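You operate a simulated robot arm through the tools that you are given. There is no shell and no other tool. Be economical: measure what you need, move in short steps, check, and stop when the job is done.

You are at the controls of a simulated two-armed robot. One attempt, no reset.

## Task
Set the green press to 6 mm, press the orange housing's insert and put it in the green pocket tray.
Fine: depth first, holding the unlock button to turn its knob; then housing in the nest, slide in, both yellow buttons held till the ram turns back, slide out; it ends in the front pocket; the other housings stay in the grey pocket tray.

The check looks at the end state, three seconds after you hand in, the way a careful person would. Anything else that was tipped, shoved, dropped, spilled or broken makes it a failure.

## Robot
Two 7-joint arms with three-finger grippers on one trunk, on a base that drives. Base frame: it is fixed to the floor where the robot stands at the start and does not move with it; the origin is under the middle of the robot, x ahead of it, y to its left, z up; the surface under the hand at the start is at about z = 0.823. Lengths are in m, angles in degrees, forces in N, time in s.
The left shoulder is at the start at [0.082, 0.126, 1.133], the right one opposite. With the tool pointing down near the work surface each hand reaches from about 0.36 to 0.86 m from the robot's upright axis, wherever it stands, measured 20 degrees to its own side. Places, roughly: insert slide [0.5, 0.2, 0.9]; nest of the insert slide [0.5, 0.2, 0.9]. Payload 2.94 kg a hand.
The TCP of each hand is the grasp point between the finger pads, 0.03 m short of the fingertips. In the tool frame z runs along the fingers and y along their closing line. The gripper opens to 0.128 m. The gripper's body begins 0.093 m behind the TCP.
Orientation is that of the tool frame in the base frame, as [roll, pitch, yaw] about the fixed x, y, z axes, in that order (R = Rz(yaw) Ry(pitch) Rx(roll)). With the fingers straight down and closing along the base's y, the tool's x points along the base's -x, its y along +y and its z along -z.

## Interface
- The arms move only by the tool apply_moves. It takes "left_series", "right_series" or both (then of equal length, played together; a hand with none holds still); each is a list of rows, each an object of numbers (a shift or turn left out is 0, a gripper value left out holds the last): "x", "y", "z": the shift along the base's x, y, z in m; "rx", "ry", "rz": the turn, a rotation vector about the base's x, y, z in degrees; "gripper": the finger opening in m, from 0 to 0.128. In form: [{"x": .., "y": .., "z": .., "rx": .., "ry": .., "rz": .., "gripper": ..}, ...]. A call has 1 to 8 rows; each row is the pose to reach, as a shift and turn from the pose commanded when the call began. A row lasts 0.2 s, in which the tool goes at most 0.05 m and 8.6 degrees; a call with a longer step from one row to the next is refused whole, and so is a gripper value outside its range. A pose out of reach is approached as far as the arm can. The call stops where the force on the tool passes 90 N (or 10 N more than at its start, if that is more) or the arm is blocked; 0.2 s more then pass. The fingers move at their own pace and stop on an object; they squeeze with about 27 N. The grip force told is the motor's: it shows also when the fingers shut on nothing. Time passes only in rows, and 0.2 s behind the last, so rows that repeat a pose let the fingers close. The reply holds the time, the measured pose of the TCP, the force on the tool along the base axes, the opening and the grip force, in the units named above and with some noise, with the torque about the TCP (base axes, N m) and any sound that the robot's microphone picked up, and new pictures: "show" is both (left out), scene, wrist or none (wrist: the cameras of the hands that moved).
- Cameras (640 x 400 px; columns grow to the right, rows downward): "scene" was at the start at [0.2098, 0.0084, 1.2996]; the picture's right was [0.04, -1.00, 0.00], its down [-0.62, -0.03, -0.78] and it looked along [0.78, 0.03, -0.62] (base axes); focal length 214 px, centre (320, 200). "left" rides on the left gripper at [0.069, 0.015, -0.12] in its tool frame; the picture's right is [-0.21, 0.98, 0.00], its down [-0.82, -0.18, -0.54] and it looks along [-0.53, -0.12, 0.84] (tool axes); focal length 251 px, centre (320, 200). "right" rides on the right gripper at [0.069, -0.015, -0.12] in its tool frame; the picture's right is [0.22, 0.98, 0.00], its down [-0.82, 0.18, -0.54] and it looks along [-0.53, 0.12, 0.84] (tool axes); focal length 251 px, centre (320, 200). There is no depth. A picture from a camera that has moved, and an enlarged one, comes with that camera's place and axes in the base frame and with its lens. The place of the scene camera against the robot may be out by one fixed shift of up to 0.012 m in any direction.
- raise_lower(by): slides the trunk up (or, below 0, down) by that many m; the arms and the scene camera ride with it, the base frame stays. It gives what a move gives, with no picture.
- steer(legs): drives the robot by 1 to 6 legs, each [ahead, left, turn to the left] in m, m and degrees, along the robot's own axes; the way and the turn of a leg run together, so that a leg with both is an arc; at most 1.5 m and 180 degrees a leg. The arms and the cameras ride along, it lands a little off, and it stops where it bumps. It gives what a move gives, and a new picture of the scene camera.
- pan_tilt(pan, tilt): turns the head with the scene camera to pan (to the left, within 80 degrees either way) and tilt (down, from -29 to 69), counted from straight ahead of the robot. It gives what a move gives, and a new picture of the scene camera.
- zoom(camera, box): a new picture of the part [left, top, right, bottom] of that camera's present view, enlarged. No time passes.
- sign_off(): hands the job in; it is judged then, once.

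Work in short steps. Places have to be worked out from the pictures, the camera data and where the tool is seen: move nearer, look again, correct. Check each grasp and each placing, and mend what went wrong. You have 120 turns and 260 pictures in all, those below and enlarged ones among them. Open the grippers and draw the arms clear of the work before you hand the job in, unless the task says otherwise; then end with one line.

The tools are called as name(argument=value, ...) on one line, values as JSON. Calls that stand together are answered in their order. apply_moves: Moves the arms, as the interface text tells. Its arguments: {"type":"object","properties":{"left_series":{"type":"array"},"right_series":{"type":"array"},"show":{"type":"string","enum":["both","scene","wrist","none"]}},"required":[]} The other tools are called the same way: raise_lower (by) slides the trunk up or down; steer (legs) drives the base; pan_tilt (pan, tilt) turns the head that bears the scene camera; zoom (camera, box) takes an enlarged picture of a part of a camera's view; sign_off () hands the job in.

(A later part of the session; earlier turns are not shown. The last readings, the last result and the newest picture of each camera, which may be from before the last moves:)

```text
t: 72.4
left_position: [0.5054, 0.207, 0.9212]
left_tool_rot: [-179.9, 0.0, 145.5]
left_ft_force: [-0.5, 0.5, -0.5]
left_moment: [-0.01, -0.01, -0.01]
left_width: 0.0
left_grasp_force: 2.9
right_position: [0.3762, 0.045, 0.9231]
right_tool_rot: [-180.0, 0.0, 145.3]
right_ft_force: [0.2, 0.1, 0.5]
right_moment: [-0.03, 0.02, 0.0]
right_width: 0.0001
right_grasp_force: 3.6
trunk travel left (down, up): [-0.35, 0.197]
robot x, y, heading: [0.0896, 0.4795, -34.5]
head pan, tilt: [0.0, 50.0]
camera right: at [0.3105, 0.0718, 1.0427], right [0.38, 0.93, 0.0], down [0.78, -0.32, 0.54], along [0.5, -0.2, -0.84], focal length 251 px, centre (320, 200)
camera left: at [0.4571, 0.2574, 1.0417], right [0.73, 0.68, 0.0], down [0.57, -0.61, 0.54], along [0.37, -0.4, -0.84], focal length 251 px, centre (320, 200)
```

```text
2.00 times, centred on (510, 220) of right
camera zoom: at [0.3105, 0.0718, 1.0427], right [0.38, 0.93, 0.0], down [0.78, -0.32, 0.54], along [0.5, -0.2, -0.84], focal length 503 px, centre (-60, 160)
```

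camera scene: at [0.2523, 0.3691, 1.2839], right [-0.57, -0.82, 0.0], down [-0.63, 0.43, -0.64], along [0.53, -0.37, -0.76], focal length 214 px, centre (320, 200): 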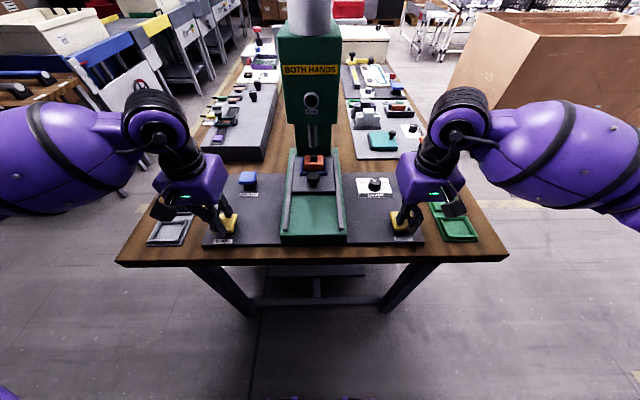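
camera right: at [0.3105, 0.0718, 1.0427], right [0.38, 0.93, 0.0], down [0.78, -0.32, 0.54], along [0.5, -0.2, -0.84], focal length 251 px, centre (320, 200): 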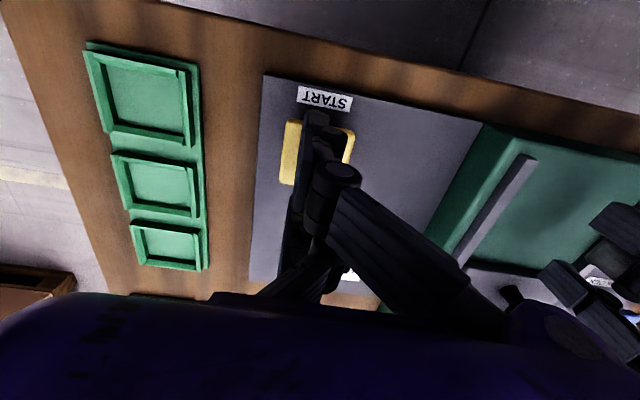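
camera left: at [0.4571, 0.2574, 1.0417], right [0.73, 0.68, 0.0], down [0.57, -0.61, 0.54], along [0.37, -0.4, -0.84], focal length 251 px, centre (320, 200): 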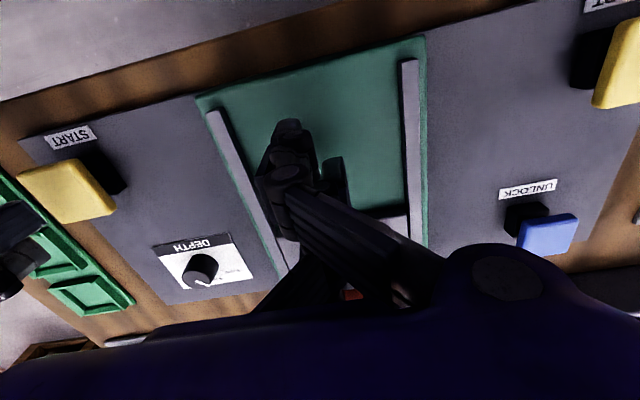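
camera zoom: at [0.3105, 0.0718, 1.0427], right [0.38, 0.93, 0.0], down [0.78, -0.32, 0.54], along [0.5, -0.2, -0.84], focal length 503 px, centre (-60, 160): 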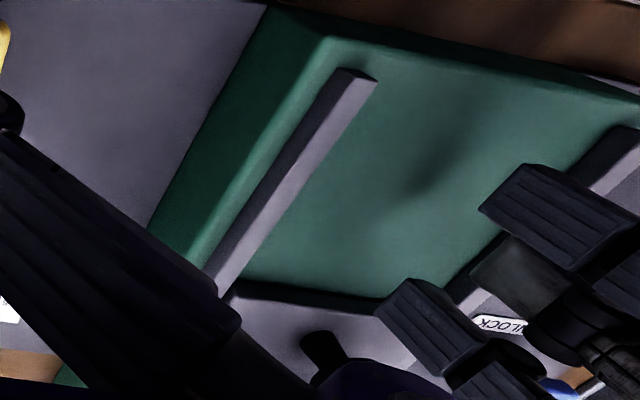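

The side view shows the leading finger sits ~13 mm to the left of the knob's middle and was sliding past it. I shift right by 13 mm and push again.

apply_moves(left_series=[{"x": -0.0074, "y": -0.0107}, {"x": 0.0009, "y": -0.0164}, {"x": 0.0091, "y": -0.0221}, {"x": 0.0173, "y": -0.0278}, {"x": 0.0214, "y": -0.0306}, {"x": 0.0255, "y": -0.0334}, {"x": 0.0296, "y": -0.0362}], show="none")

zoom(camera="right", box=[380, 120, 640, 320])

zoom(camera="scene", box=[280, 110, 350, 200])

```text
t: 74.0
left_position: [0.5343, 0.1676, 0.9236]
left_tool_rot: [180.0, 0.1, 145.5]
left_ft_force: [-0.2, 0.6, 0.1]
left_moment: [0.01, 0.0, -0.01]
left_width: 0.0
left_grasp_force: 3.2
right_position: [0.3772, 0.0444, 0.9229]
right_tool_rot: [179.9, 0.0, 145.2]
right_ft_force: [0.4, 0.1, -0.5]
right_moment: [0.02, -0.03, -0.04]
right_width: 0.0
right_grasp_force: 2.8
trunk travel left (down, up): [-0.35, 0.197]
robot x, y, heading: [0.0903, 0.477, -34.5]
head pan, tilt: [0.0, 50.0]
```

```text
2.00 times, centred on (510, 220) of right
camera zoom: at [0.3102, 0.0714, 1.0426], right [0.38, 0.93, 0.0], down [0.78, -0.32, 0.54], along [0.5, -0.2, -0.84], focal length 503 px, centre (-60, 160)
```

zoom: 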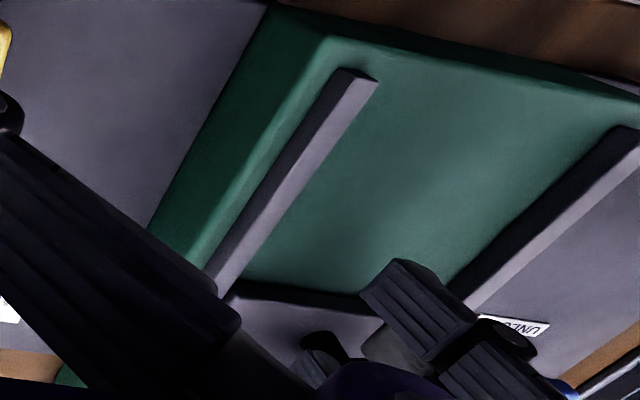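

```text
4.44 times, centred on (315, 155) of scene
camera zoom: at [0.254, 0.3675, 1.2832], right [-0.57, -0.82, 0.0], down [-0.63, 0.43, -0.64], along [0.53, -0.36, -0.77], focal length 953 px, centre (342, 400)
```

zoom: 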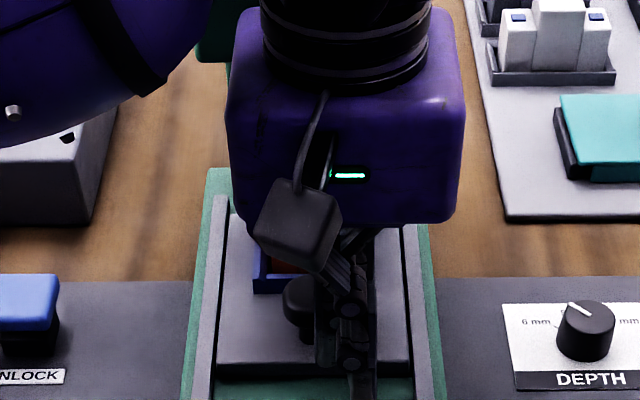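

From the geometry the closed fingertips ride about 8 mm higher than I assumed, so earlier they skimmed the knob cap, and now they pass beside it. I back off, recentre on the knob, go ~9 mm lower and push again.

apply_moves(left_series=[{"x": -0.0144, "y": 0.01}, {"x": -0.0288, "y": 0.0199}, {"x": -0.0177, "y": 0.0359}, {"x": -0.0177, "y": 0.0359, "z": -0.008}, {"x": -0.0095, "y": 0.0302, "z": -0.008}, {"x": -0.0013, "y": 0.0245, "z": -0.008}, {"x": 0.0028, "y": 0.0217, "z": -0.008}], show="none")

zoom(camera="right", box=[380, 120, 640, 320])

zoom(camera="scene", box=[280, 110, 350, 200])

```text
t: 75.6
left_position: [0.5374, 0.1905, 0.9162]
left_tool_rot: [179.9, 0.0, 145.4]
left_ft_force: [-0.9, 1.0, -0.4]
left_moment: [0.03, 0.0, 0.03]
left_width: 0.0
left_grasp_force: 3.0
right_position: [0.3759, 0.0456, 0.9229]
right_tool_rot: [179.9, 0.2, 145.3]
right_ft_force: [0.0, -0.9, 0.6]
right_moment: [0.02, -0.02, -0.01]
right_width: 0.0001
right_grasp_force: 3.0
trunk travel left (down, up): [-0.35, 0.197]
robot x, y, heading: [0.0863, 0.4791, -34.5]
head pan, tilt: [0.0, 50.0]
```

```text
2.00 times, centred on (510, 220) of right
camera zoom: at [0.3101, 0.0715, 1.0427], right [0.38, 0.93, 0.0], down [0.78, -0.32, 0.54], along [0.5, -0.2, -0.84], focal length 503 px, centre (-60, 160)
```

zoom: 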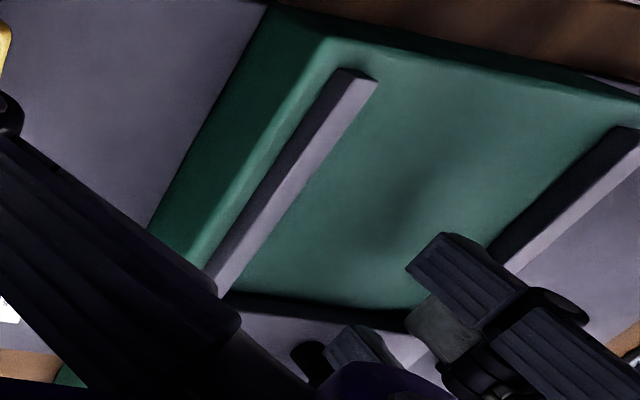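

```text
4.44 times, centred on (315, 155) of scene
camera zoom: at [0.254, 0.3676, 1.2832], right [-0.57, -0.82, 0.0], down [-0.63, 0.43, -0.64], along [0.53, -0.36, -0.77], focal length 953 px, centre (342, 400)
```

zoom: 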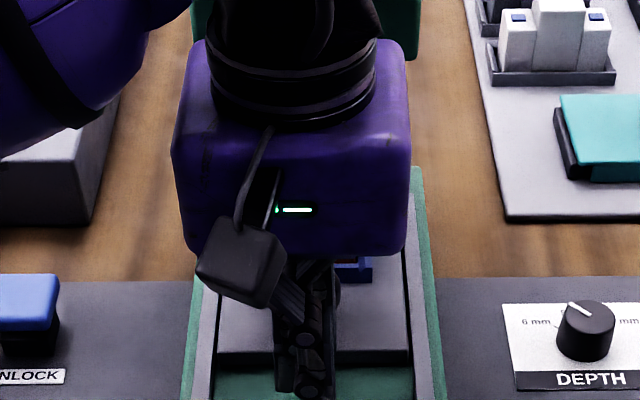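

The plate moved in further (near edge shifted). I keep pushing to the stop.

apply_moves(left_series=[{"x": 0.0041, "y": -0.0028}, {"x": 0.0082, "y": -0.0057}, {"x": 0.0123, "y": -0.0085}, {"x": 0.0165, "y": -0.0114}, {"x": 0.0206, "y": -0.0142}], show="none")

zoom(camera="scene", box=[280, 110, 350, 200])

```text
t: 76.8
left_position: [0.5465, 0.183, 0.9155]
left_tool_rot: [-180.0, -0.9, 144.9]
left_ft_force: [-48.5, 39.3, -8.1]
left_moment: [0.53, 0.67, -0.01]
left_width: 0.0
left_grasp_force: 4.1
right_position: [0.3713, 0.0478, 0.9253]
right_tool_rot: [-180.0, 0.4, 145.4]
right_ft_force: [0.3, -0.2, 0.9]
right_moment: [-0.02, -0.02, 0.01]
right_width: 0.0
right_grasp_force: 3.3
trunk travel left (down, up): [-0.35, 0.197]
robot x, y, heading: [0.0876, 0.4754, -34.3]
head pan, tilt: [0.0, 50.0]
```

```text
4.44 times, centred on (315, 155) of scene
camera zoom: at [0.2481, 0.3723, 1.2842], right [-0.57, -0.82, 0.0], down [-0.63, 0.43, -0.65], along [0.53, -0.37, -0.76], focal length 953 px, centre (342, 400)
```

zoom: 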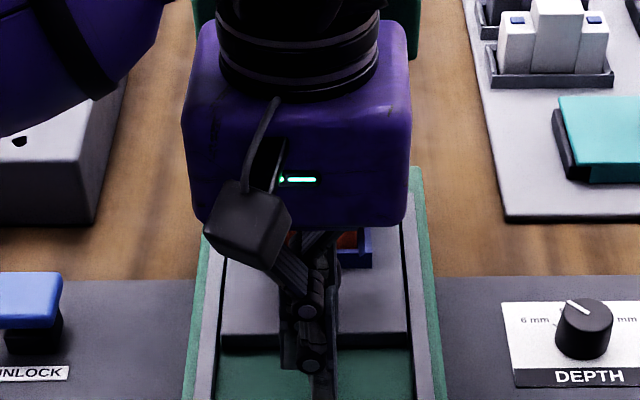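

A solid stop now (62 N along the slide axis): the slide is fully home. I withdraw and return the left hand above its START button.

apply_moves(left_series=[{"x": -0.016, "y": 0.011}, {"x": -0.03, "y": 0.021, "z": 0.03}, {"x": -0.02, "y": 0.06, "z": 0.06}, {"x": -0.005, "y": 0.1, "z": 0.07}, {"x": 0.015, "y": 0.14, "z": 0.07}, {"x": 0.033, "y": 0.18, "z": 0.06}, {"x": 0.0497, "y": 0.2168, "z": 0.04}, {"x": 0.0497, "y": 0.2168, "z": -0.005}], right_series=[{}, {}, {}, {}, {}, {}, {"z": -0.005}, {"z": -0.013}], show="both")

zoom(camera="scene", box=[280, 110, 350, 200])

```text
refused: row 3 steps farther than a row can; nothing moved
```

```text
4.44 times, centred on (315, 155) of scene
camera zoom: at [0.2481, 0.3723, 1.2842], right [-0.57, -0.82, 0.0], down [-0.63, 0.43, -0.65], along [0.53, -0.37, -0.76], focal length 953 px, centre (342, 400)
```

zoom: 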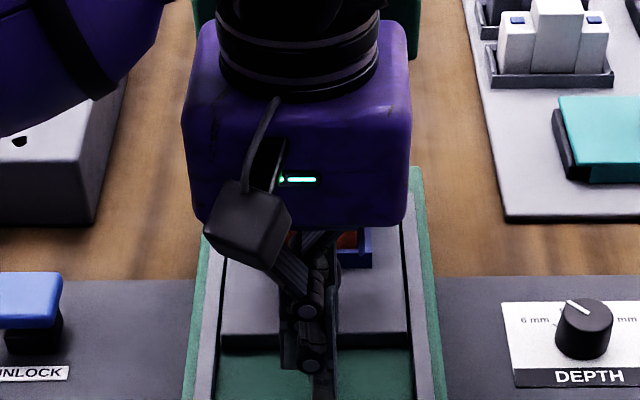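

One row was too long; I shorten the steps.

apply_moves(left_series=[{"x": -0.016, "y": 0.011}, {"x": -0.03, "y": 0.021, "z": 0.03}, {"x": -0.022, "y": 0.052, "z": 0.06}, {"x": -0.006, "y": 0.096, "z": 0.065}, {"x": 0.012, "y": 0.138, "z": 0.065}, {"x": 0.03, "y": 0.18, "z": 0.06}, {"x": 0.0497, "y": 0.2168, "z": 0.04}, {"x": 0.0497, "y": 0.2168, "z": -0.005}], right_series=[{}, {}, {}, {}, {}, {}, {"z": -0.005}, {"z": -0.013}], show="wrist")

zoom(camera="scene", box=[280, 110, 350, 200])

```text
t: 78.6
left_position: [0.6084, 0.3947, 0.9093]
left_tool_rot: [180.0, 0.0, 145.4]
left_ft_force: [-0.6, -0.6, 0.3]
left_moment: [0.04, 0.0, 0.0]
left_width: 0.0
left_grasp_force: 2.8
right_position: [0.3755, 0.0441, 0.9104]
right_tool_rot: [180.0, 0.0, 145.4]
right_ft_force: [-0.7, -0.8, 0.9]
right_moment: [0.02, 0.02, -0.02]
right_width: 0.0002
right_grasp_force: 3.1
trunk travel left (down, up): [-0.35, 0.197]
robot x, y, heading: [0.09, 0.4763, -34.6]
head pan, tilt: [0.0, 50.0]
camera right: at [0.3105, 0.0707, 1.0295], right [0.38, 0.93, 0.0], down [0.78, -0.32, 0.54], along [0.5, -0.2, -0.84], focal length 251 px, centre (320, 200)
camera left: at [0.56, 0.446, 1.0281], right [0.73, 0.68, 0.0], down [0.57, -0.61, 0.54], along [0.37, -0.4, -0.84], focal length 251 px, centre (320, 200)
```

right: 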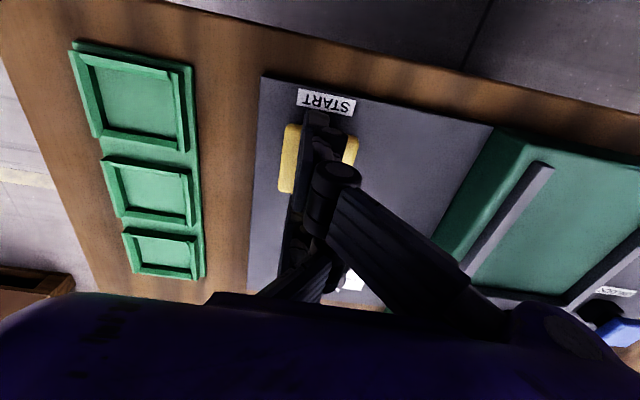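
left: 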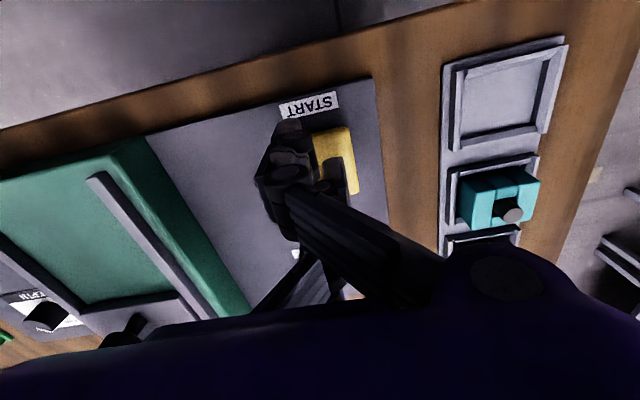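

```text
4.44 times, centred on (315, 155) of scene
camera zoom: at [0.2546, 0.3669, 1.283], right [-0.57, -0.82, 0.0], down [-0.63, 0.44, -0.64], along [0.53, -0.36, -0.77], focal length 953 px, centre (342, 400)
```

zoom: 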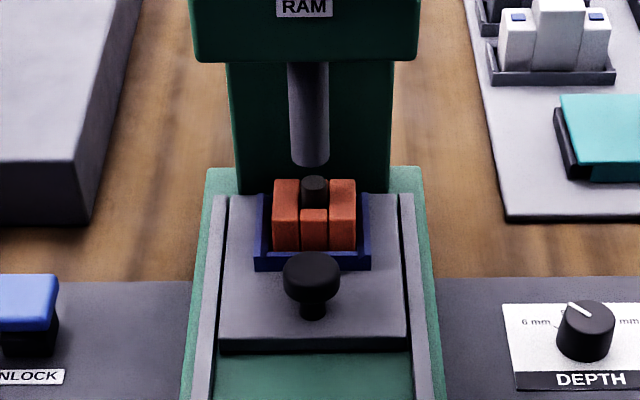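

Now the plate is against the column. I press both START buttons together and hold.

apply_moves(left_series=[{"z": -0.014}, {"z": -0.02}, {"z": -0.026}, {"z": -0.031}, {"z": -0.034}, {"z": -0.034}, {"z": -0.034}], right_series=[{"z": -0.014}, {"z": -0.02}, {"z": -0.026}, {"z": -0.031}, {"z": -0.034}, {"z": -0.034}, {"z": -0.034}], show="none")

zoom(camera="scene", box=[280, 110, 350, 200])

```text
t: 80.2
left_position: [0.6087, 0.393, 0.8791]
left_tool_rot: [-179.9, 0.4, 145.5]
left_ft_force: [8.4, 0.4, 27.3]
left_moment: [0.08, 0.13, -0.08]
left_width: 0.0059
left_grasp_force: 2.7
right_position: [0.3772, 0.0447, 0.8774]
right_tool_rot: [180.0, 0.6, 145.4]
right_ft_force: [4.3, -6.3, 33.6]
right_moment: [-0.07, 0.22, 0.09]
right_width: 0.0059
right_grasp_force: 3.2
trunk travel left (down, up): [-0.35, 0.197]
robot x, y, heading: [0.0883, 0.4771, -34.7]
head pan, tilt: [0.0, 50.0]
```

```text
4.44 times, centred on (315, 155) of scene
camera zoom: at [0.2523, 0.3691, 1.2839], right [-0.57, -0.82, 0.0], down [-0.63, 0.43, -0.64], along [0.53, -0.37, -0.76], focal length 953 px, centre (342, 400)
```

zoom: 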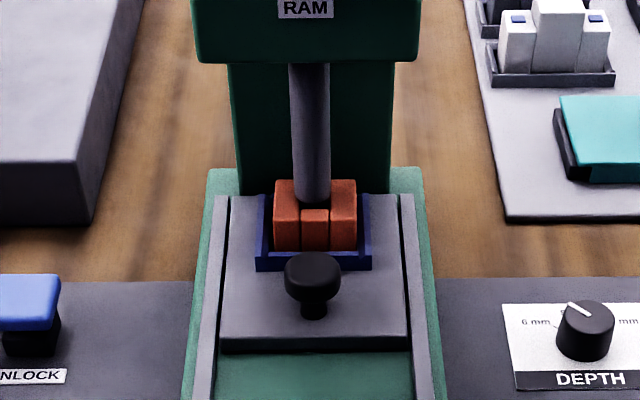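

The ram is coming down onto the insert. I keep holding both buttons until it turns back.

apply_moves(left_series=[{}, {}], right_series=[{}, {}], show="none")

zoom(camera="scene", box=[280, 110, 350, 200])

```text
t: 80.8
left_position: [0.6077, 0.3923, 0.8787]
left_tool_rot: [-179.9, 0.4, 145.4]
left_ft_force: [10.2, -2.6, 32.0]
left_moment: [0.05, 0.11, 0.02]
left_width: 0.0056
left_grasp_force: 2.8
right_position: [0.3757, 0.0448, 0.8779]
right_tool_rot: [179.9, 0.5, 145.3]
right_ft_force: [7.6, -6.1, 37.5]
right_moment: [-0.1, 0.15, 0.01]
right_width: 0.006
right_grasp_force: 2.7
trunk travel left (down, up): [-0.35, 0.197]
robot x, y, heading: [0.0874, 0.4775, -34.7]
head pan, tilt: [0.0, 50.0]
```

```text
4.44 times, centred on (315, 155) of scene
camera zoom: at [0.2524, 0.3691, 1.2837], right [-0.57, -0.82, 0.0], down [-0.63, 0.43, -0.64], along [0.53, -0.37, -0.76], focal length 953 px, centre (342, 400)
```

zoom: 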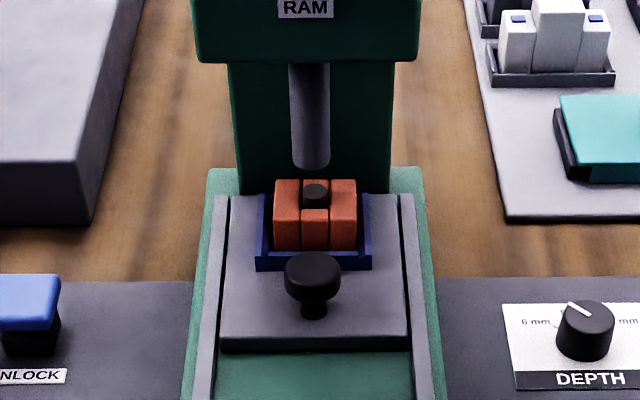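

The ram has gone down and returned; the insert is visibly lower. I release both buttons, and bring the left hand above the slide knob to drag the slide out from its top.

apply_moves(left_series=[{"z": 0.04}, {"z": 0.08}, {"x": -0.013, "y": -0.045, "z": 0.09}, {"x": -0.023, "y": -0.09, "z": 0.09}, {"x": -0.033, "y": -0.135, "z": 0.09}, {"x": -0.043, "y": -0.18, "z": 0.09}, {"x": -0.0434, "y": -0.225, "z": 0.09}, {"x": -0.0434, "y": -0.225, "z": 0.07}], right_series=[{"z": 0.03}, {"z": 0.06}, {"z": 0.09}, {"z": 0.1}, {"z": 0.1}, {"z": 0.1}, {"z": 0.1}, {"z": 0.1}], show="none")

zoom(camera="scene", box=[280, 110, 350, 200])

zoom(camera="right", box=[380, 120, 640, 320])

```text
t: 82.6
left_position: [0.561, 0.1689, 0.9463]
left_tool_rot: [-179.9, 0.2, 145.3]
left_ft_force: [-7.2, 4.8, 4.9]
left_moment: [-0.67, -1.09, 0.15]
left_width: 0.0
left_grasp_force: 2.5
right_position: [0.3741, 0.0467, 0.9776]
right_tool_rot: [-179.9, 0.1, 145.3]
right_ft_force: [0.1, 0.2, 0.2]
right_moment: [-0.02, 0.02, -0.02]
right_width: 0.0
right_grasp_force: 3.4
trunk travel left (down, up): [-0.35, 0.197]
robot x, y, heading: [0.0881, 0.4794, -34.5]
head pan, tilt: [0.0, 50.0]
```

```text
4.44 times, centred on (315, 155) of scene
camera zoom: at [0.2525, 0.3689, 1.2835], right [-0.57, -0.82, 0.0], down [-0.63, 0.43, -0.64], along [0.53, -0.37, -0.77], focal length 953 px, centre (342, 400)
```

zoom: 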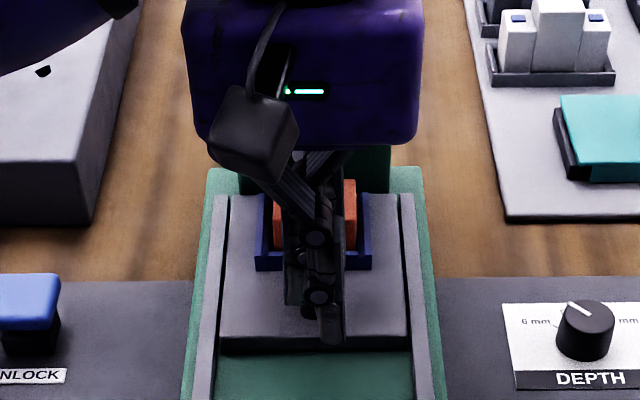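

```text
2.00 times, centred on (510, 220) of right
camera zoom: at [0.3087, 0.0736, 1.0969], right [0.38, 0.93, 0.0], down [0.78, -0.32, 0.54], along [0.5, -0.21, -0.84], focal length 503 px, centre (-60, 160)
```

zoom: 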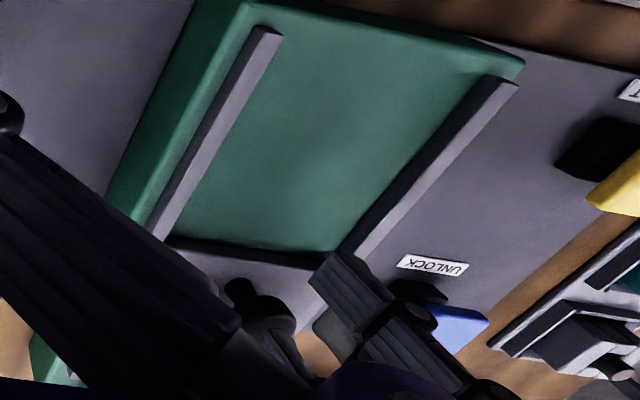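

The hand body lightly touches the press head here (force with a high lever). I back off 9 mm and lower the leading finger onto the near part of the knob.

apply_moves(left_series=[{"x": -0.0074, "y": 0.0051}, {"x": -0.0074, "y": 0.0051, "z": -0.005}, {"x": -0.0074, "y": 0.0051, "z": -0.01}, {"x": -0.0074, "y": 0.0051, "z": -0.014}], show="none")

zoom(camera="right", box=[380, 120, 640, 320])

```text
t: 83.6
left_position: [0.556, 0.173, 0.9342]
left_tool_rot: [-179.9, 0.3, 145.5]
left_ft_force: [1.1, 1.4, 18.8]
left_moment: [-0.47, -0.45, 0.06]
left_width: 0.0001
left_grasp_force: 3.6
right_position: [0.3755, 0.0457, 0.9764]
right_tool_rot: [180.0, 0.2, 145.3]
right_ft_force: [-0.7, 0.5, -0.4]
right_moment: [-0.01, 0.01, 0.03]
right_width: 0.0
right_grasp_force: 3.6
trunk travel left (down, up): [-0.35, 0.197]
robot x, y, heading: [0.0868, 0.4782, -34.7]
head pan, tilt: [0.0, 50.0]
```

```text
2.00 times, centred on (510, 220) of right
camera zoom: at [0.3091, 0.0732, 1.0969], right [0.38, 0.93, 0.0], down [0.78, -0.32, 0.54], along [0.5, -0.21, -0.84], focal length 503 px, centre (-60, 160)
```

zoom: 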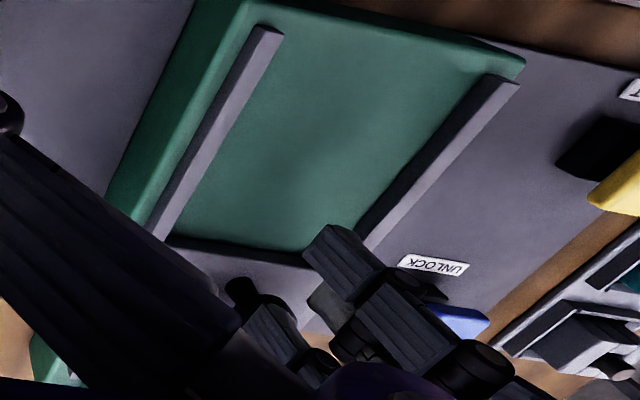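

B finger presses the knob top with 19 N. I drag the slide toward me and watch.

apply_moves(left_series=[{"x": -0.0082, "y": 0.0057}, {"x": -0.0165, "y": 0.0114}, {"x": -0.0247, "y": 0.017}, {"x": -0.0329, "y": 0.0227}], show="none")

zoom(camera="right", box=[380, 120, 640, 320])

zoom(camera="scene", box=[280, 110, 350, 200])

```text
t: 84.6
left_position: [0.5234, 0.1962, 0.9342]
left_tool_rot: [-179.8, 0.3, 145.5]
left_ft_force: [1.3, 0.4, 36.6]
left_moment: [-1.05, -0.92, 0.07]
left_width: 0.0
left_grasp_force: 2.6
right_position: [0.3743, 0.0473, 0.9772]
right_tool_rot: [-180.0, 0.2, 145.3]
right_ft_force: [0.3, -1.0, 0.0]
right_moment: [0.0, 0.0, 0.0]
right_width: 0.0003
right_grasp_force: 3.5
trunk travel left (down, up): [-0.35, 0.197]
robot x, y, heading: [0.0892, 0.4775, -34.5]
head pan, tilt: [0.0, 50.0]
```

```text
2.00 times, centred on (510, 220) of right
camera zoom: at [0.3081, 0.0739, 1.0973], right [0.38, 0.93, 0.0], down [0.78, -0.32, 0.54], along [0.5, -0.21, -0.84], focal length 503 px, centre (-60, 160)
```

zoom: 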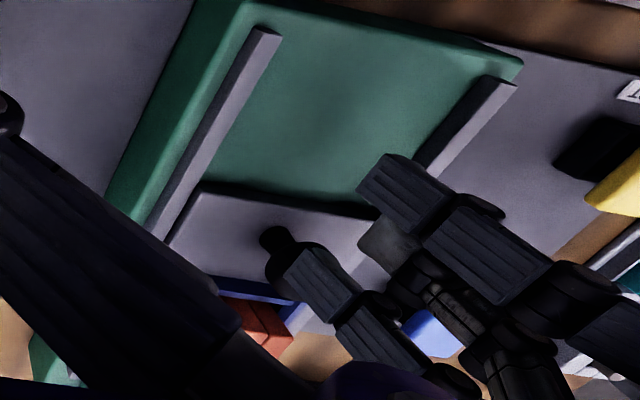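

```text
4.44 times, centred on (315, 155) of scene
camera zoom: at [0.2518, 0.3693, 1.2837], right [-0.57, -0.82, 0.0], down [-0.63, 0.43, -0.64], along [0.53, -0.37, -0.76], focal length 953 px, centre (342, 400)
```

zoom: 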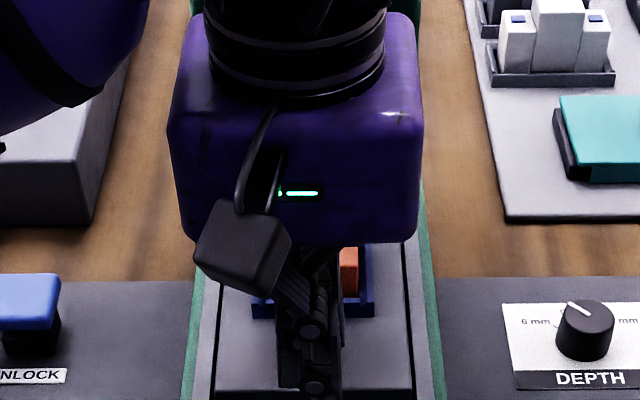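

Dragging works, the slide follows. I continue outwards to the front stop.

apply_moves(left_series=[{"x": -0.0103, "y": 0.0071, "z": 0.001}, {"x": -0.0206, "y": 0.0142, "z": 0.001}, {"x": -0.0309, "y": 0.0213, "z": 0.001}, {"x": -0.0411, "y": 0.0284, "z": 0.001}, {"x": -0.0514, "y": 0.0355, "z": 0.001}, {"x": -0.0617, "y": 0.0426, "z": 0.001}, {"x": -0.072, "y": 0.0497, "z": 0.001}], show="none")

zoom(camera="scene", box=[260, 140, 370, 250])

zoom(camera="right", box=[380, 60, 640, 260])

```text
t: 86.2
left_position: [0.4515, 0.2455, 0.9351]
left_tool_rot: [-179.8, 0.1, 145.5]
left_ft_force: [0.0, 3.5, 39.1]
left_moment: [-1.07, -0.96, 0.08]
left_width: 0.0002
left_grasp_force: 3.0
right_position: [0.3752, 0.0471, 0.9779]
right_tool_rot: [179.9, 0.2, 145.3]
right_ft_force: [-0.2, 0.0, 0.0]
right_moment: [-0.02, -0.03, 0.0]
right_width: 0.0
right_grasp_force: 2.7
trunk travel left (down, up): [-0.35, 0.197]
robot x, y, heading: [0.0884, 0.4752, -34.3]
head pan, tilt: [0.0, 50.0]
```

```text
3.64 times, centred on (315, 195) of scene
camera zoom: at [0.2517, 0.3694, 1.2837], right [-0.57, -0.82, 0.0], down [-0.63, 0.43, -0.64], along [0.53, -0.37, -0.76], focal length 780 px, centre (338, 218)
```

zoom: 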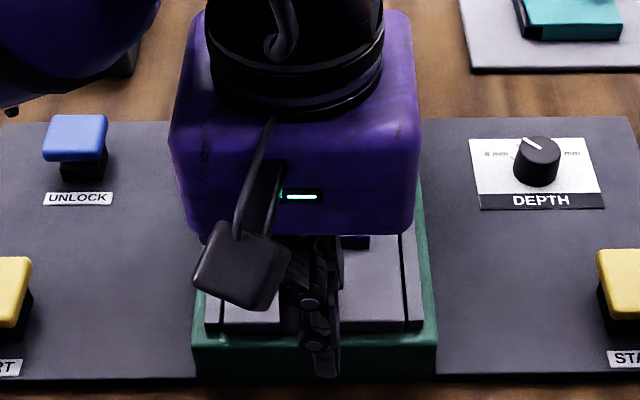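

```text
2.00 times, centred on (510, 160) of right
camera zoom: at [0.308, 0.0741, 1.0973], right [0.38, 0.93, 0.0], down [0.78, -0.32, 0.54], along [0.5, -0.21, -0.84], focal length 503 px, centre (-60, 280)
```

zoom: 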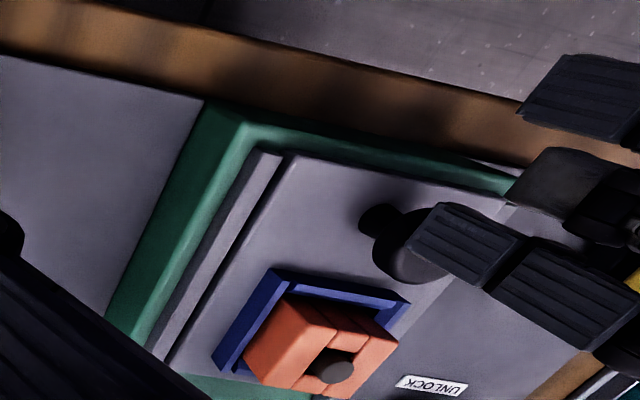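

The plate is back flush with the rail ends. I drag a few mm more to be sure of the stop, then lift away.

apply_moves(left_series=[{"x": -0.0041, "y": 0.0028}, {"x": -0.0082, "y": 0.0057}, {"x": -0.0123, "y": 0.0085}, {"x": -0.0123, "y": 0.0085, "z": 0.03}, {"x": -0.0123, "y": 0.0085, "z": 0.07}, {"x": 0.01, "y": 0.04, "z": 0.1}, {"x": 0.03, "y": 0.08, "z": 0.12}, {"x": 0.05, "y": 0.12, "z": 0.13}], show="scene")

zoom(camera="scene", box=[260, 140, 370, 250])

```text
t: 88.0
left_position: [0.501, 0.3655, 1.0637]
left_tool_rot: [-179.9, 0.0, 145.5]
left_ft_force: [-0.1, 0.7, -0.4]
left_moment: [-0.04, -0.01, -0.01]
left_width: 0.0
left_grasp_force: 2.4
right_position: [0.3767, 0.0475, 0.9768]
right_tool_rot: [180.0, 0.0, 145.3]
right_ft_force: [0.2, 0.3, -1.0]
right_moment: [-0.01, -0.03, 0.0]
right_width: 0.0001
right_grasp_force: 2.3
trunk travel left (down, up): [-0.35, 0.197]
robot x, y, heading: [0.091, 0.4736, -34.6]
head pan, tilt: [0.0, 50.0]
camera scene: at [0.2542, 0.3694, 1.2833], right [-0.57, -0.82, 0.0], down [-0.63, 0.43, -0.64], along [0.53, -0.37, -0.77], focal length 214 px, centre (320, 200)
```

scene: 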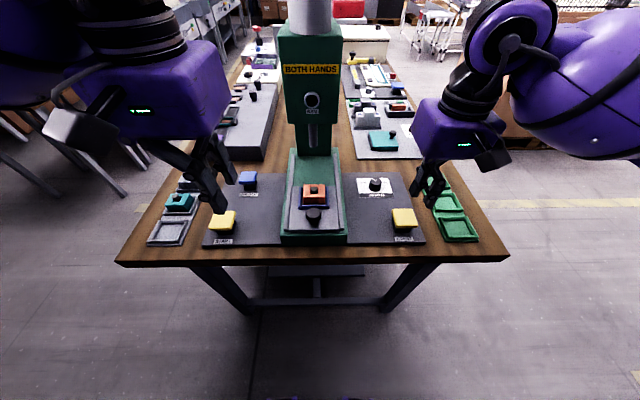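

```text
3.64 times, centred on (315, 195) of scene
camera zoom: at [0.2542, 0.3694, 1.2833], right [-0.57, -0.82, 0.0], down [-0.63, 0.43, -0.64], along [0.53, -0.37, -0.77], focal length 780 px, centre (338, 218)
```

zoom: 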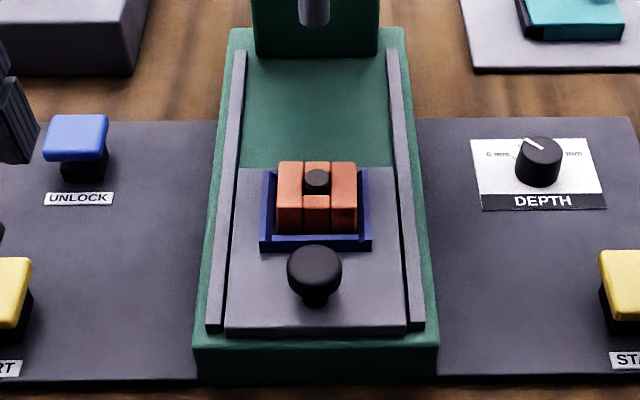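

The slide is out, the insert is pressed in and level. Left hand moves further aside; the right hand opens and goes over the nest to pick the housing.

apply_moves(left_series=[{"x": 0.02, "y": 0.035, "z": 0.01}, {"x": 0.04, "y": 0.07, "z": 0.02}, {"x": 0.06, "y": 0.105, "z": 0.03}, {"x": 0.06, "y": 0.105, "z": 0.03}, {"x": 0.06, "y": 0.105, "z": 0.03}, {"x": 0.06, "y": 0.105, "z": 0.03}, {"x": 0.06, "y": 0.105, "z": 0.03}], right_series=[{"z": 0.04}, {"x": 0.01, "y": 0.02, "z": 0.06, "gripper": 0.09}, {"x": 0.035, "y": 0.055, "z": 0.06}, {"x": 0.065, "y": 0.09, "z": 0.06}, {"x": 0.1, "y": 0.12, "z": 0.06}, {"x": 0.13, "y": 0.14, "z": 0.05}, {"x": 0.147, "y": 0.15, "z": 0.03}], show="none")

zoom(camera="right", box=[200, 40, 440, 220])

```text
t: 89.6
left_position: [0.5619, 0.469, 1.0936]
left_tool_rot: [180.0, -0.1, 145.5]
left_ft_force: [0.1, 0.0, 0.9]
left_moment: [0.02, 0.01, -0.01]
left_width: 0.0
left_grasp_force: 2.9
right_position: [0.5244, 0.1938, 1.0053]
right_tool_rot: [180.0, 0.1, 145.3]
right_ft_force: [0.6, -0.3, -1.1]
right_moment: [0.04, 0.0, 0.0]
right_width: 0.09
right_grasp_force: 0.1
trunk travel left (down, up): [-0.35, 0.197]
robot x, y, heading: [0.0872, 0.4786, -34.4]
head pan, tilt: [0.0, 50.0]
```

```text
2.22 times, centred on (320, 130) of right
camera zoom: at [0.4579, 0.2209, 1.1255], right [0.38, 0.93, 0.0], down [0.78, -0.32, 0.54], along [0.5, -0.21, -0.84], focal length 559 px, centre (320, 356)
```

zoom: 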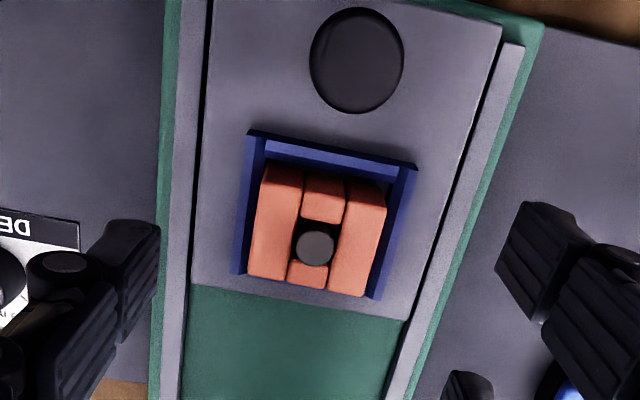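

Housing is at the nest position as expected. I lower the right hand with the same offset as before and grip.

apply_moves(right_series=[{"x": -0.001, "y": 0.0025, "z": -0.02}, {"x": -0.001, "y": 0.0025, "z": -0.045}, {"x": -0.001, "y": 0.0025, "z": -0.06}, {"x": -0.001, "y": 0.0025, "z": -0.068}, {"x": -0.001, "y": 0.0025, "z": -0.068}], show="none")

zoom(camera="right", box=[200, 60, 440, 240])

zoom(camera="scene", box=[260, 140, 370, 250])

```text
t: 90.8
left_position: [0.5613, 0.4702, 1.0939]
left_tool_rot: [-180.0, 0.0, 145.3]
left_ft_force: [0.0, -0.3, 0.6]
left_moment: [0.0, 0.02, -0.01]
left_width: 0.0001
left_grasp_force: 2.9
right_position: [0.524, 0.1955, 0.9376]
right_tool_rot: [179.9, 0.0, 145.3]
right_ft_force: [0.2, 0.6, -0.5]
right_moment: [0.0, -0.07, -0.03]
right_width: 0.0899
right_grasp_force: 0.1
trunk travel left (down, up): [-0.35, 0.197]
robot x, y, heading: [0.0893, 0.4776, -34.5]
head pan, tilt: [0.0, 50.0]
```

```text
2.22 times, centred on (320, 150) of right
camera zoom: at [0.4569, 0.223, 1.0581], right [0.38, 0.93, 0.0], down [0.78, -0.32, 0.54], along [0.5, -0.2, -0.84], focal length 559 px, centre (320, 311)
```

zoom: 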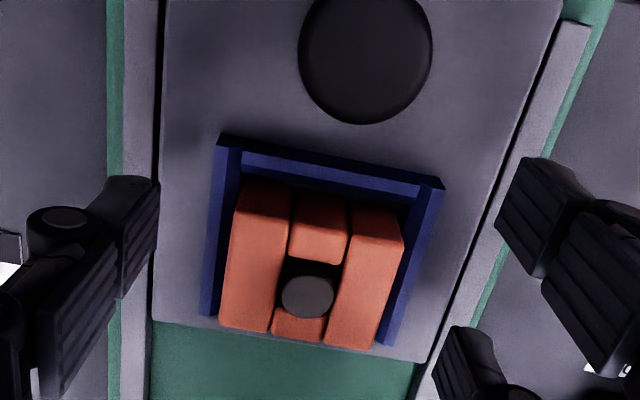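

```text
3.64 times, centred on (315, 195) of scene
camera zoom: at [0.2539, 0.3676, 1.2832], right [-0.57, -0.82, 0.0], down [-0.63, 0.43, -0.64], along [0.53, -0.36, -0.77], focal length 780 px, centre (338, 218)
```

zoom: 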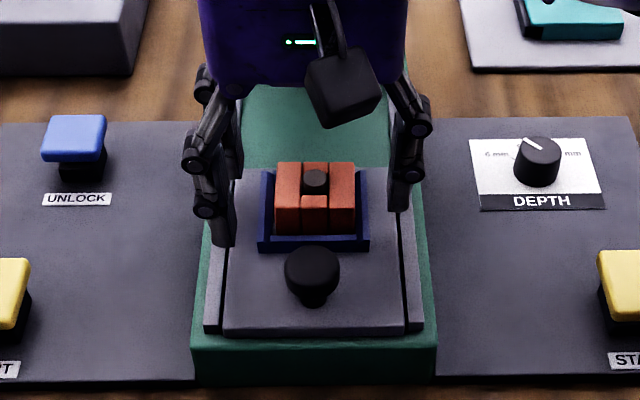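

The housing is ~3 mm off toward the right side; I shift and close.

apply_moves(right_series=[{"x": -0.0016, "y": -0.0023}, {"x": -0.0016, "y": -0.0023, "gripper": 0.07}, {"x": -0.0016, "y": -0.0023, "gripper": 0.055}, {"x": -0.0016, "y": -0.0023, "gripper": 0.044}, {"x": -0.0016, "y": -0.0023, "gripper": 0.042}, {"x": -0.0016, "y": -0.0023, "gripper": 0.042}], show="none")

zoom(camera="right", box=[200, 60, 440, 240])

```text
t: 92.2
left_position: [0.5613, 0.471, 1.0923]
left_tool_rot: [-179.9, 0.0, 145.5]
left_ft_force: [0.8, 0.5, 0.2]
left_moment: [0.0, -0.04, 0.0]
left_width: 0.0
left_grasp_force: 3.1
right_position: [0.5215, 0.1948, 0.9377]
right_tool_rot: [179.9, 0.1, 145.4]
right_ft_force: [5.4, 4.9, 3.5]
right_moment: [0.18, -0.16, 0.27]
right_width: 0.0489
right_grasp_force: 27.4
trunk travel left (down, up): [-0.35, 0.197]
robot x, y, heading: [0.0863, 0.4802, -34.6]
head pan, tilt: [0.0, 50.0]
```

```text
2.22 times, centred on (320, 150) of right
camera zoom: at [0.4557, 0.2223, 1.0581], right [0.38, 0.93, 0.0], down [0.78, -0.32, 0.54], along [0.5, -0.2, -0.84], focal length 559 px, centre (320, 311)
```

zoom: 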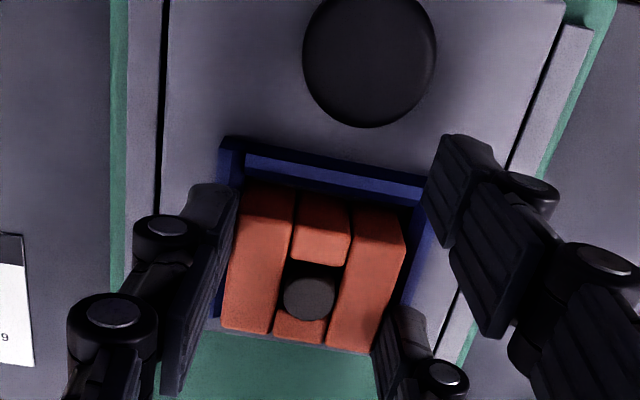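

Gripped at 48.9 mm. I lift gently.

apply_moves(right_series=[{"x": 0.0006, "y": 0.0008, "z": 0.006}, {"x": 0.0006, "y": 0.0008, "z": 0.015}, {"x": 0.0006, "y": 0.0008, "z": 0.03}, {"x": 0.0006, "y": 0.0008, "z": 0.06}], show="scene")

zoom(camera="right", box=[200, 60, 440, 240])

zoom(camera="scene", box=[400, 160, 500, 250])

```text
t: 93.2
left_position: [0.5601, 0.4694, 1.0929]
left_tool_rot: [180.0, 0.0, 145.4]
left_ft_force: [-1.3, -0.3, 0.6]
left_moment: [-0.01, -0.01, 0.01]
left_width: 0.0
left_grasp_force: 2.6
right_position: [0.5208, 0.1964, 0.9951]
right_tool_rot: [180.0, 0.1, 145.4]
right_ft_force: [-0.7, 0.5, -0.4]
right_moment: [-0.02, 0.02, 0.01]
right_width: 0.049
right_grasp_force: 26.7
trunk travel left (down, up): [-0.35, 0.197]
robot x, y, heading: [0.0864, 0.4787, -34.7]
head pan, tilt: [0.0, 50.0]
camera scene: at [0.2537, 0.3678, 1.2833], right [-0.57, -0.82, 0.0], down [-0.63, 0.43, -0.64], along [0.53, -0.37, -0.77], focal length 214 px, centre (320, 200)
```

scene: 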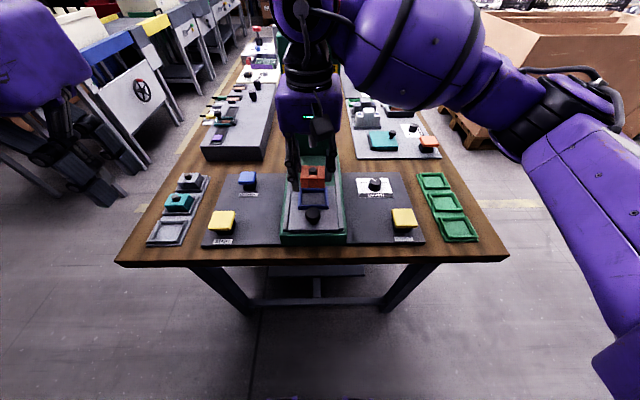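

```text
2.22 times, centred on (320, 150) of right
camera zoom: at [0.4557, 0.2237, 1.1167], right [0.38, 0.93, 0.0], down [0.78, -0.32, 0.54], along [0.5, -0.2, -0.84], focal length 559 px, centre (320, 311)
```

zoom: 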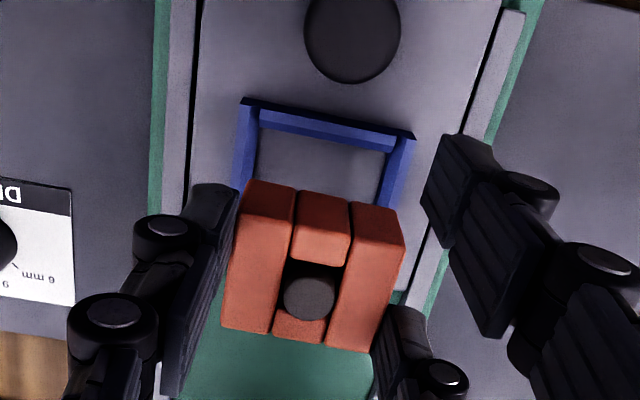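

```text
4.44 times, centred on (450, 205) of scene
camera zoom: at [0.2537, 0.3678, 1.2833], right [-0.57, -0.82, 0.0], down [-0.63, 0.43, -0.64], along [0.53, -0.37, -0.77], focal length 953 px, centre (-258, 178)
```

zoom: 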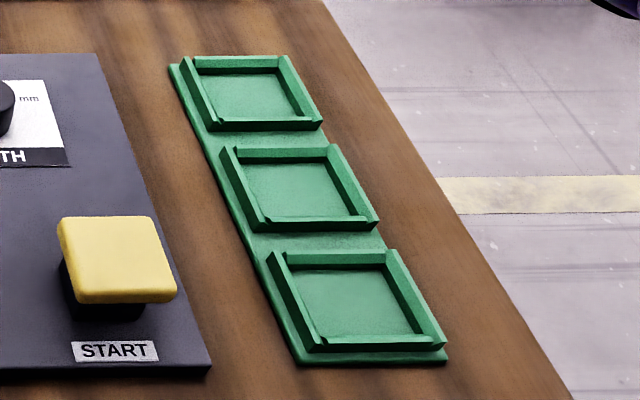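

Clean lift. Front pocket of the green tray is at about (0.2975, −0.070). I carry the housing over there at safe height.

apply_moves(right_series=[{"x": -0.02, "y": -0.025, "z": 0.015}, {"x": -0.05, "y": -0.055, "z": 0.02}, {"x": -0.082, "y": -0.09, "z": 0.02}, {"x": -0.114, "y": -0.125, "z": 0.02}, {"x": -0.146, "y": -0.16, "z": 0.02}, {"x": -0.178, "y": -0.195, "z": 0.02}, {"x": -0.21, "y": -0.228, "z": 0.01}, {"x": -0.239, "y": -0.257, "z": -0.005}], show="scene")

zoom(camera="right", box=[200, 40, 440, 220])

zoom(camera="scene", box=[410, 160, 510, 250])

```text
t: 95.0
left_position: [0.5612, 0.4695, 1.0922]
left_tool_rot: [-180.0, 0.0, 145.5]
left_ft_force: [0.2, 0.2, -0.1]
left_moment: [0.0, -0.02, -0.03]
left_width: 0.0
left_grasp_force: 2.9
right_position: [0.2846, -0.0626, 0.9954]
right_tool_rot: [179.9, 0.2, 145.5]
right_ft_force: [-0.1, 0.2, -0.9]
right_moment: [-0.03, 0.01, 0.0]
right_width: 0.0489
right_grasp_force: 27.3
trunk travel left (down, up): [-0.35, 0.197]
robot x, y, heading: [0.0891, 0.474, -34.7]
head pan, tilt: [0.0, 50.0]
camera scene: at [0.2528, 0.3676, 1.2834], right [-0.57, -0.82, 0.0], down [-0.63, 0.43, -0.64], along [0.53, -0.36, -0.77], focal length 214 px, centre (320, 200)
```

scene: 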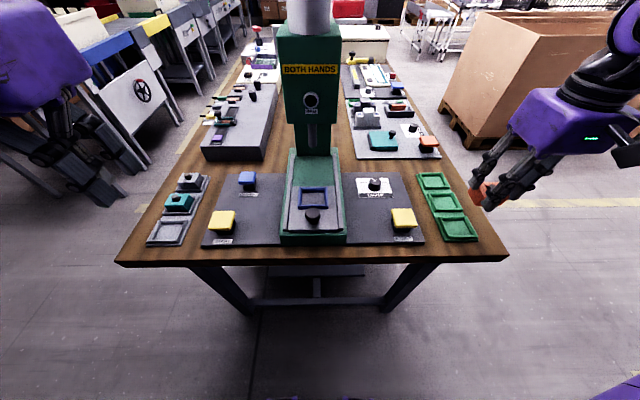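

```text
2.22 times, centred on (320, 130) of right
camera zoom: at [0.2185, -0.0355, 1.115], right [0.38, 0.93, 0.0], down [0.78, -0.32, 0.54], along [0.5, -0.2, -0.84], focal length 559 px, centre (320, 356)
```

zoom: 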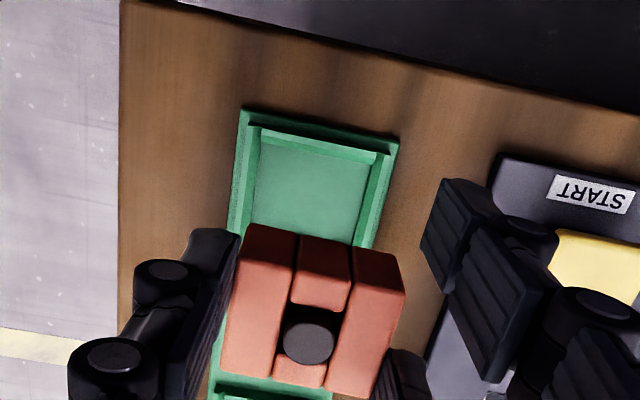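

```text
4.44 times, centred on (460, 205) of scene
camera zoom: at [0.2528, 0.3676, 1.2834], right [-0.57, -0.82, 0.0], down [-0.63, 0.43, -0.64], along [0.53, -0.36, -0.77], focal length 953 px, centre (-302, 178)
```

zoom: 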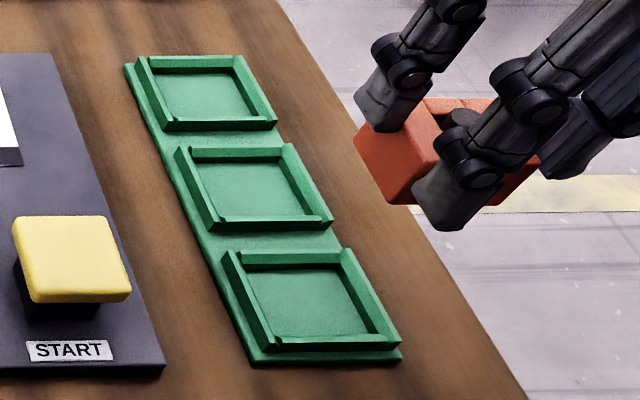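

The block centre is within 2 mm of the pocket centre. I lower to just above the pocket rim and check.

apply_moves(right_series=[{"x": -0.001, "y": 0.0005, "z": -0.03}, {"x": -0.0015, "y": 0.0005, "z": -0.06}, {"x": -0.0015, "y": 0.0005, "z": -0.08}, {"x": -0.0015, "y": 0.0005, "z": -0.092}, {"x": -0.0015, "y": 0.0005, "z": -0.092}], show="none")

zoom(camera="right", box=[200, 60, 440, 240])

zoom(camera="scene", box=[420, 180, 500, 250])

```text
t: 96.2
left_position: [0.5633, 0.4698, 1.0926]
left_tool_rot: [180.0, -0.1, 145.4]
left_ft_force: [0.0, 0.1, -0.5]
left_moment: [0.01, 0.01, -0.01]
left_width: 0.0
left_grasp_force: 2.7
right_position: [0.2817, -0.0619, 0.9023]
right_tool_rot: [179.9, 0.2, 145.4]
right_ft_force: [-0.2, 0.5, -1.1]
right_moment: [0.03, 0.01, 0.01]
right_width: 0.049
right_grasp_force: 26.8
trunk travel left (down, up): [-0.35, 0.197]
robot x, y, heading: [0.089, 0.476, -34.7]
head pan, tilt: [0.0, 50.0]
```

```text
2.22 times, centred on (320, 150) of right
camera zoom: at [0.2155, -0.0343, 1.0215], right [0.38, 0.93, 0.0], down [0.78, -0.32, 0.54], along [0.5, -0.2, -0.84], focal length 559 px, centre (320, 311)
```

zoom: 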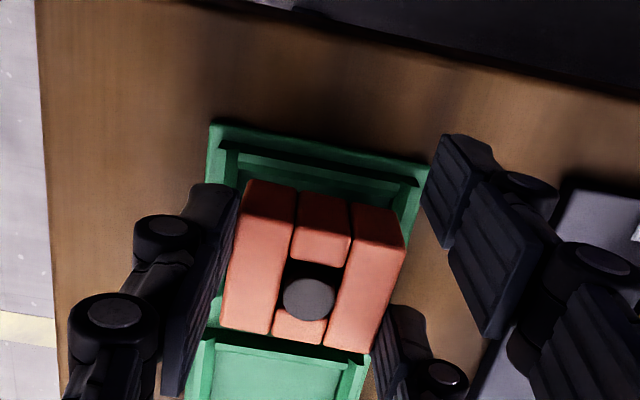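

```text
5.71 times, centred on (460, 215) of scene
camera zoom: at [0.254, 0.3676, 1.2832], right [-0.57, -0.82, 0.0], down [-0.63, 0.43, -0.64], along [0.53, -0.36, -0.77], focal length 1226 px, centre (-480, 114)
```

zoom: 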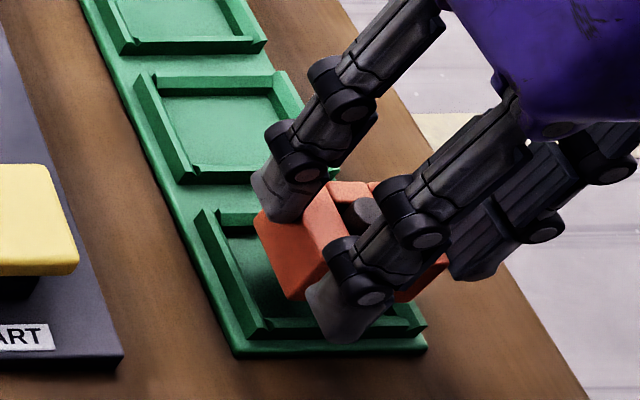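

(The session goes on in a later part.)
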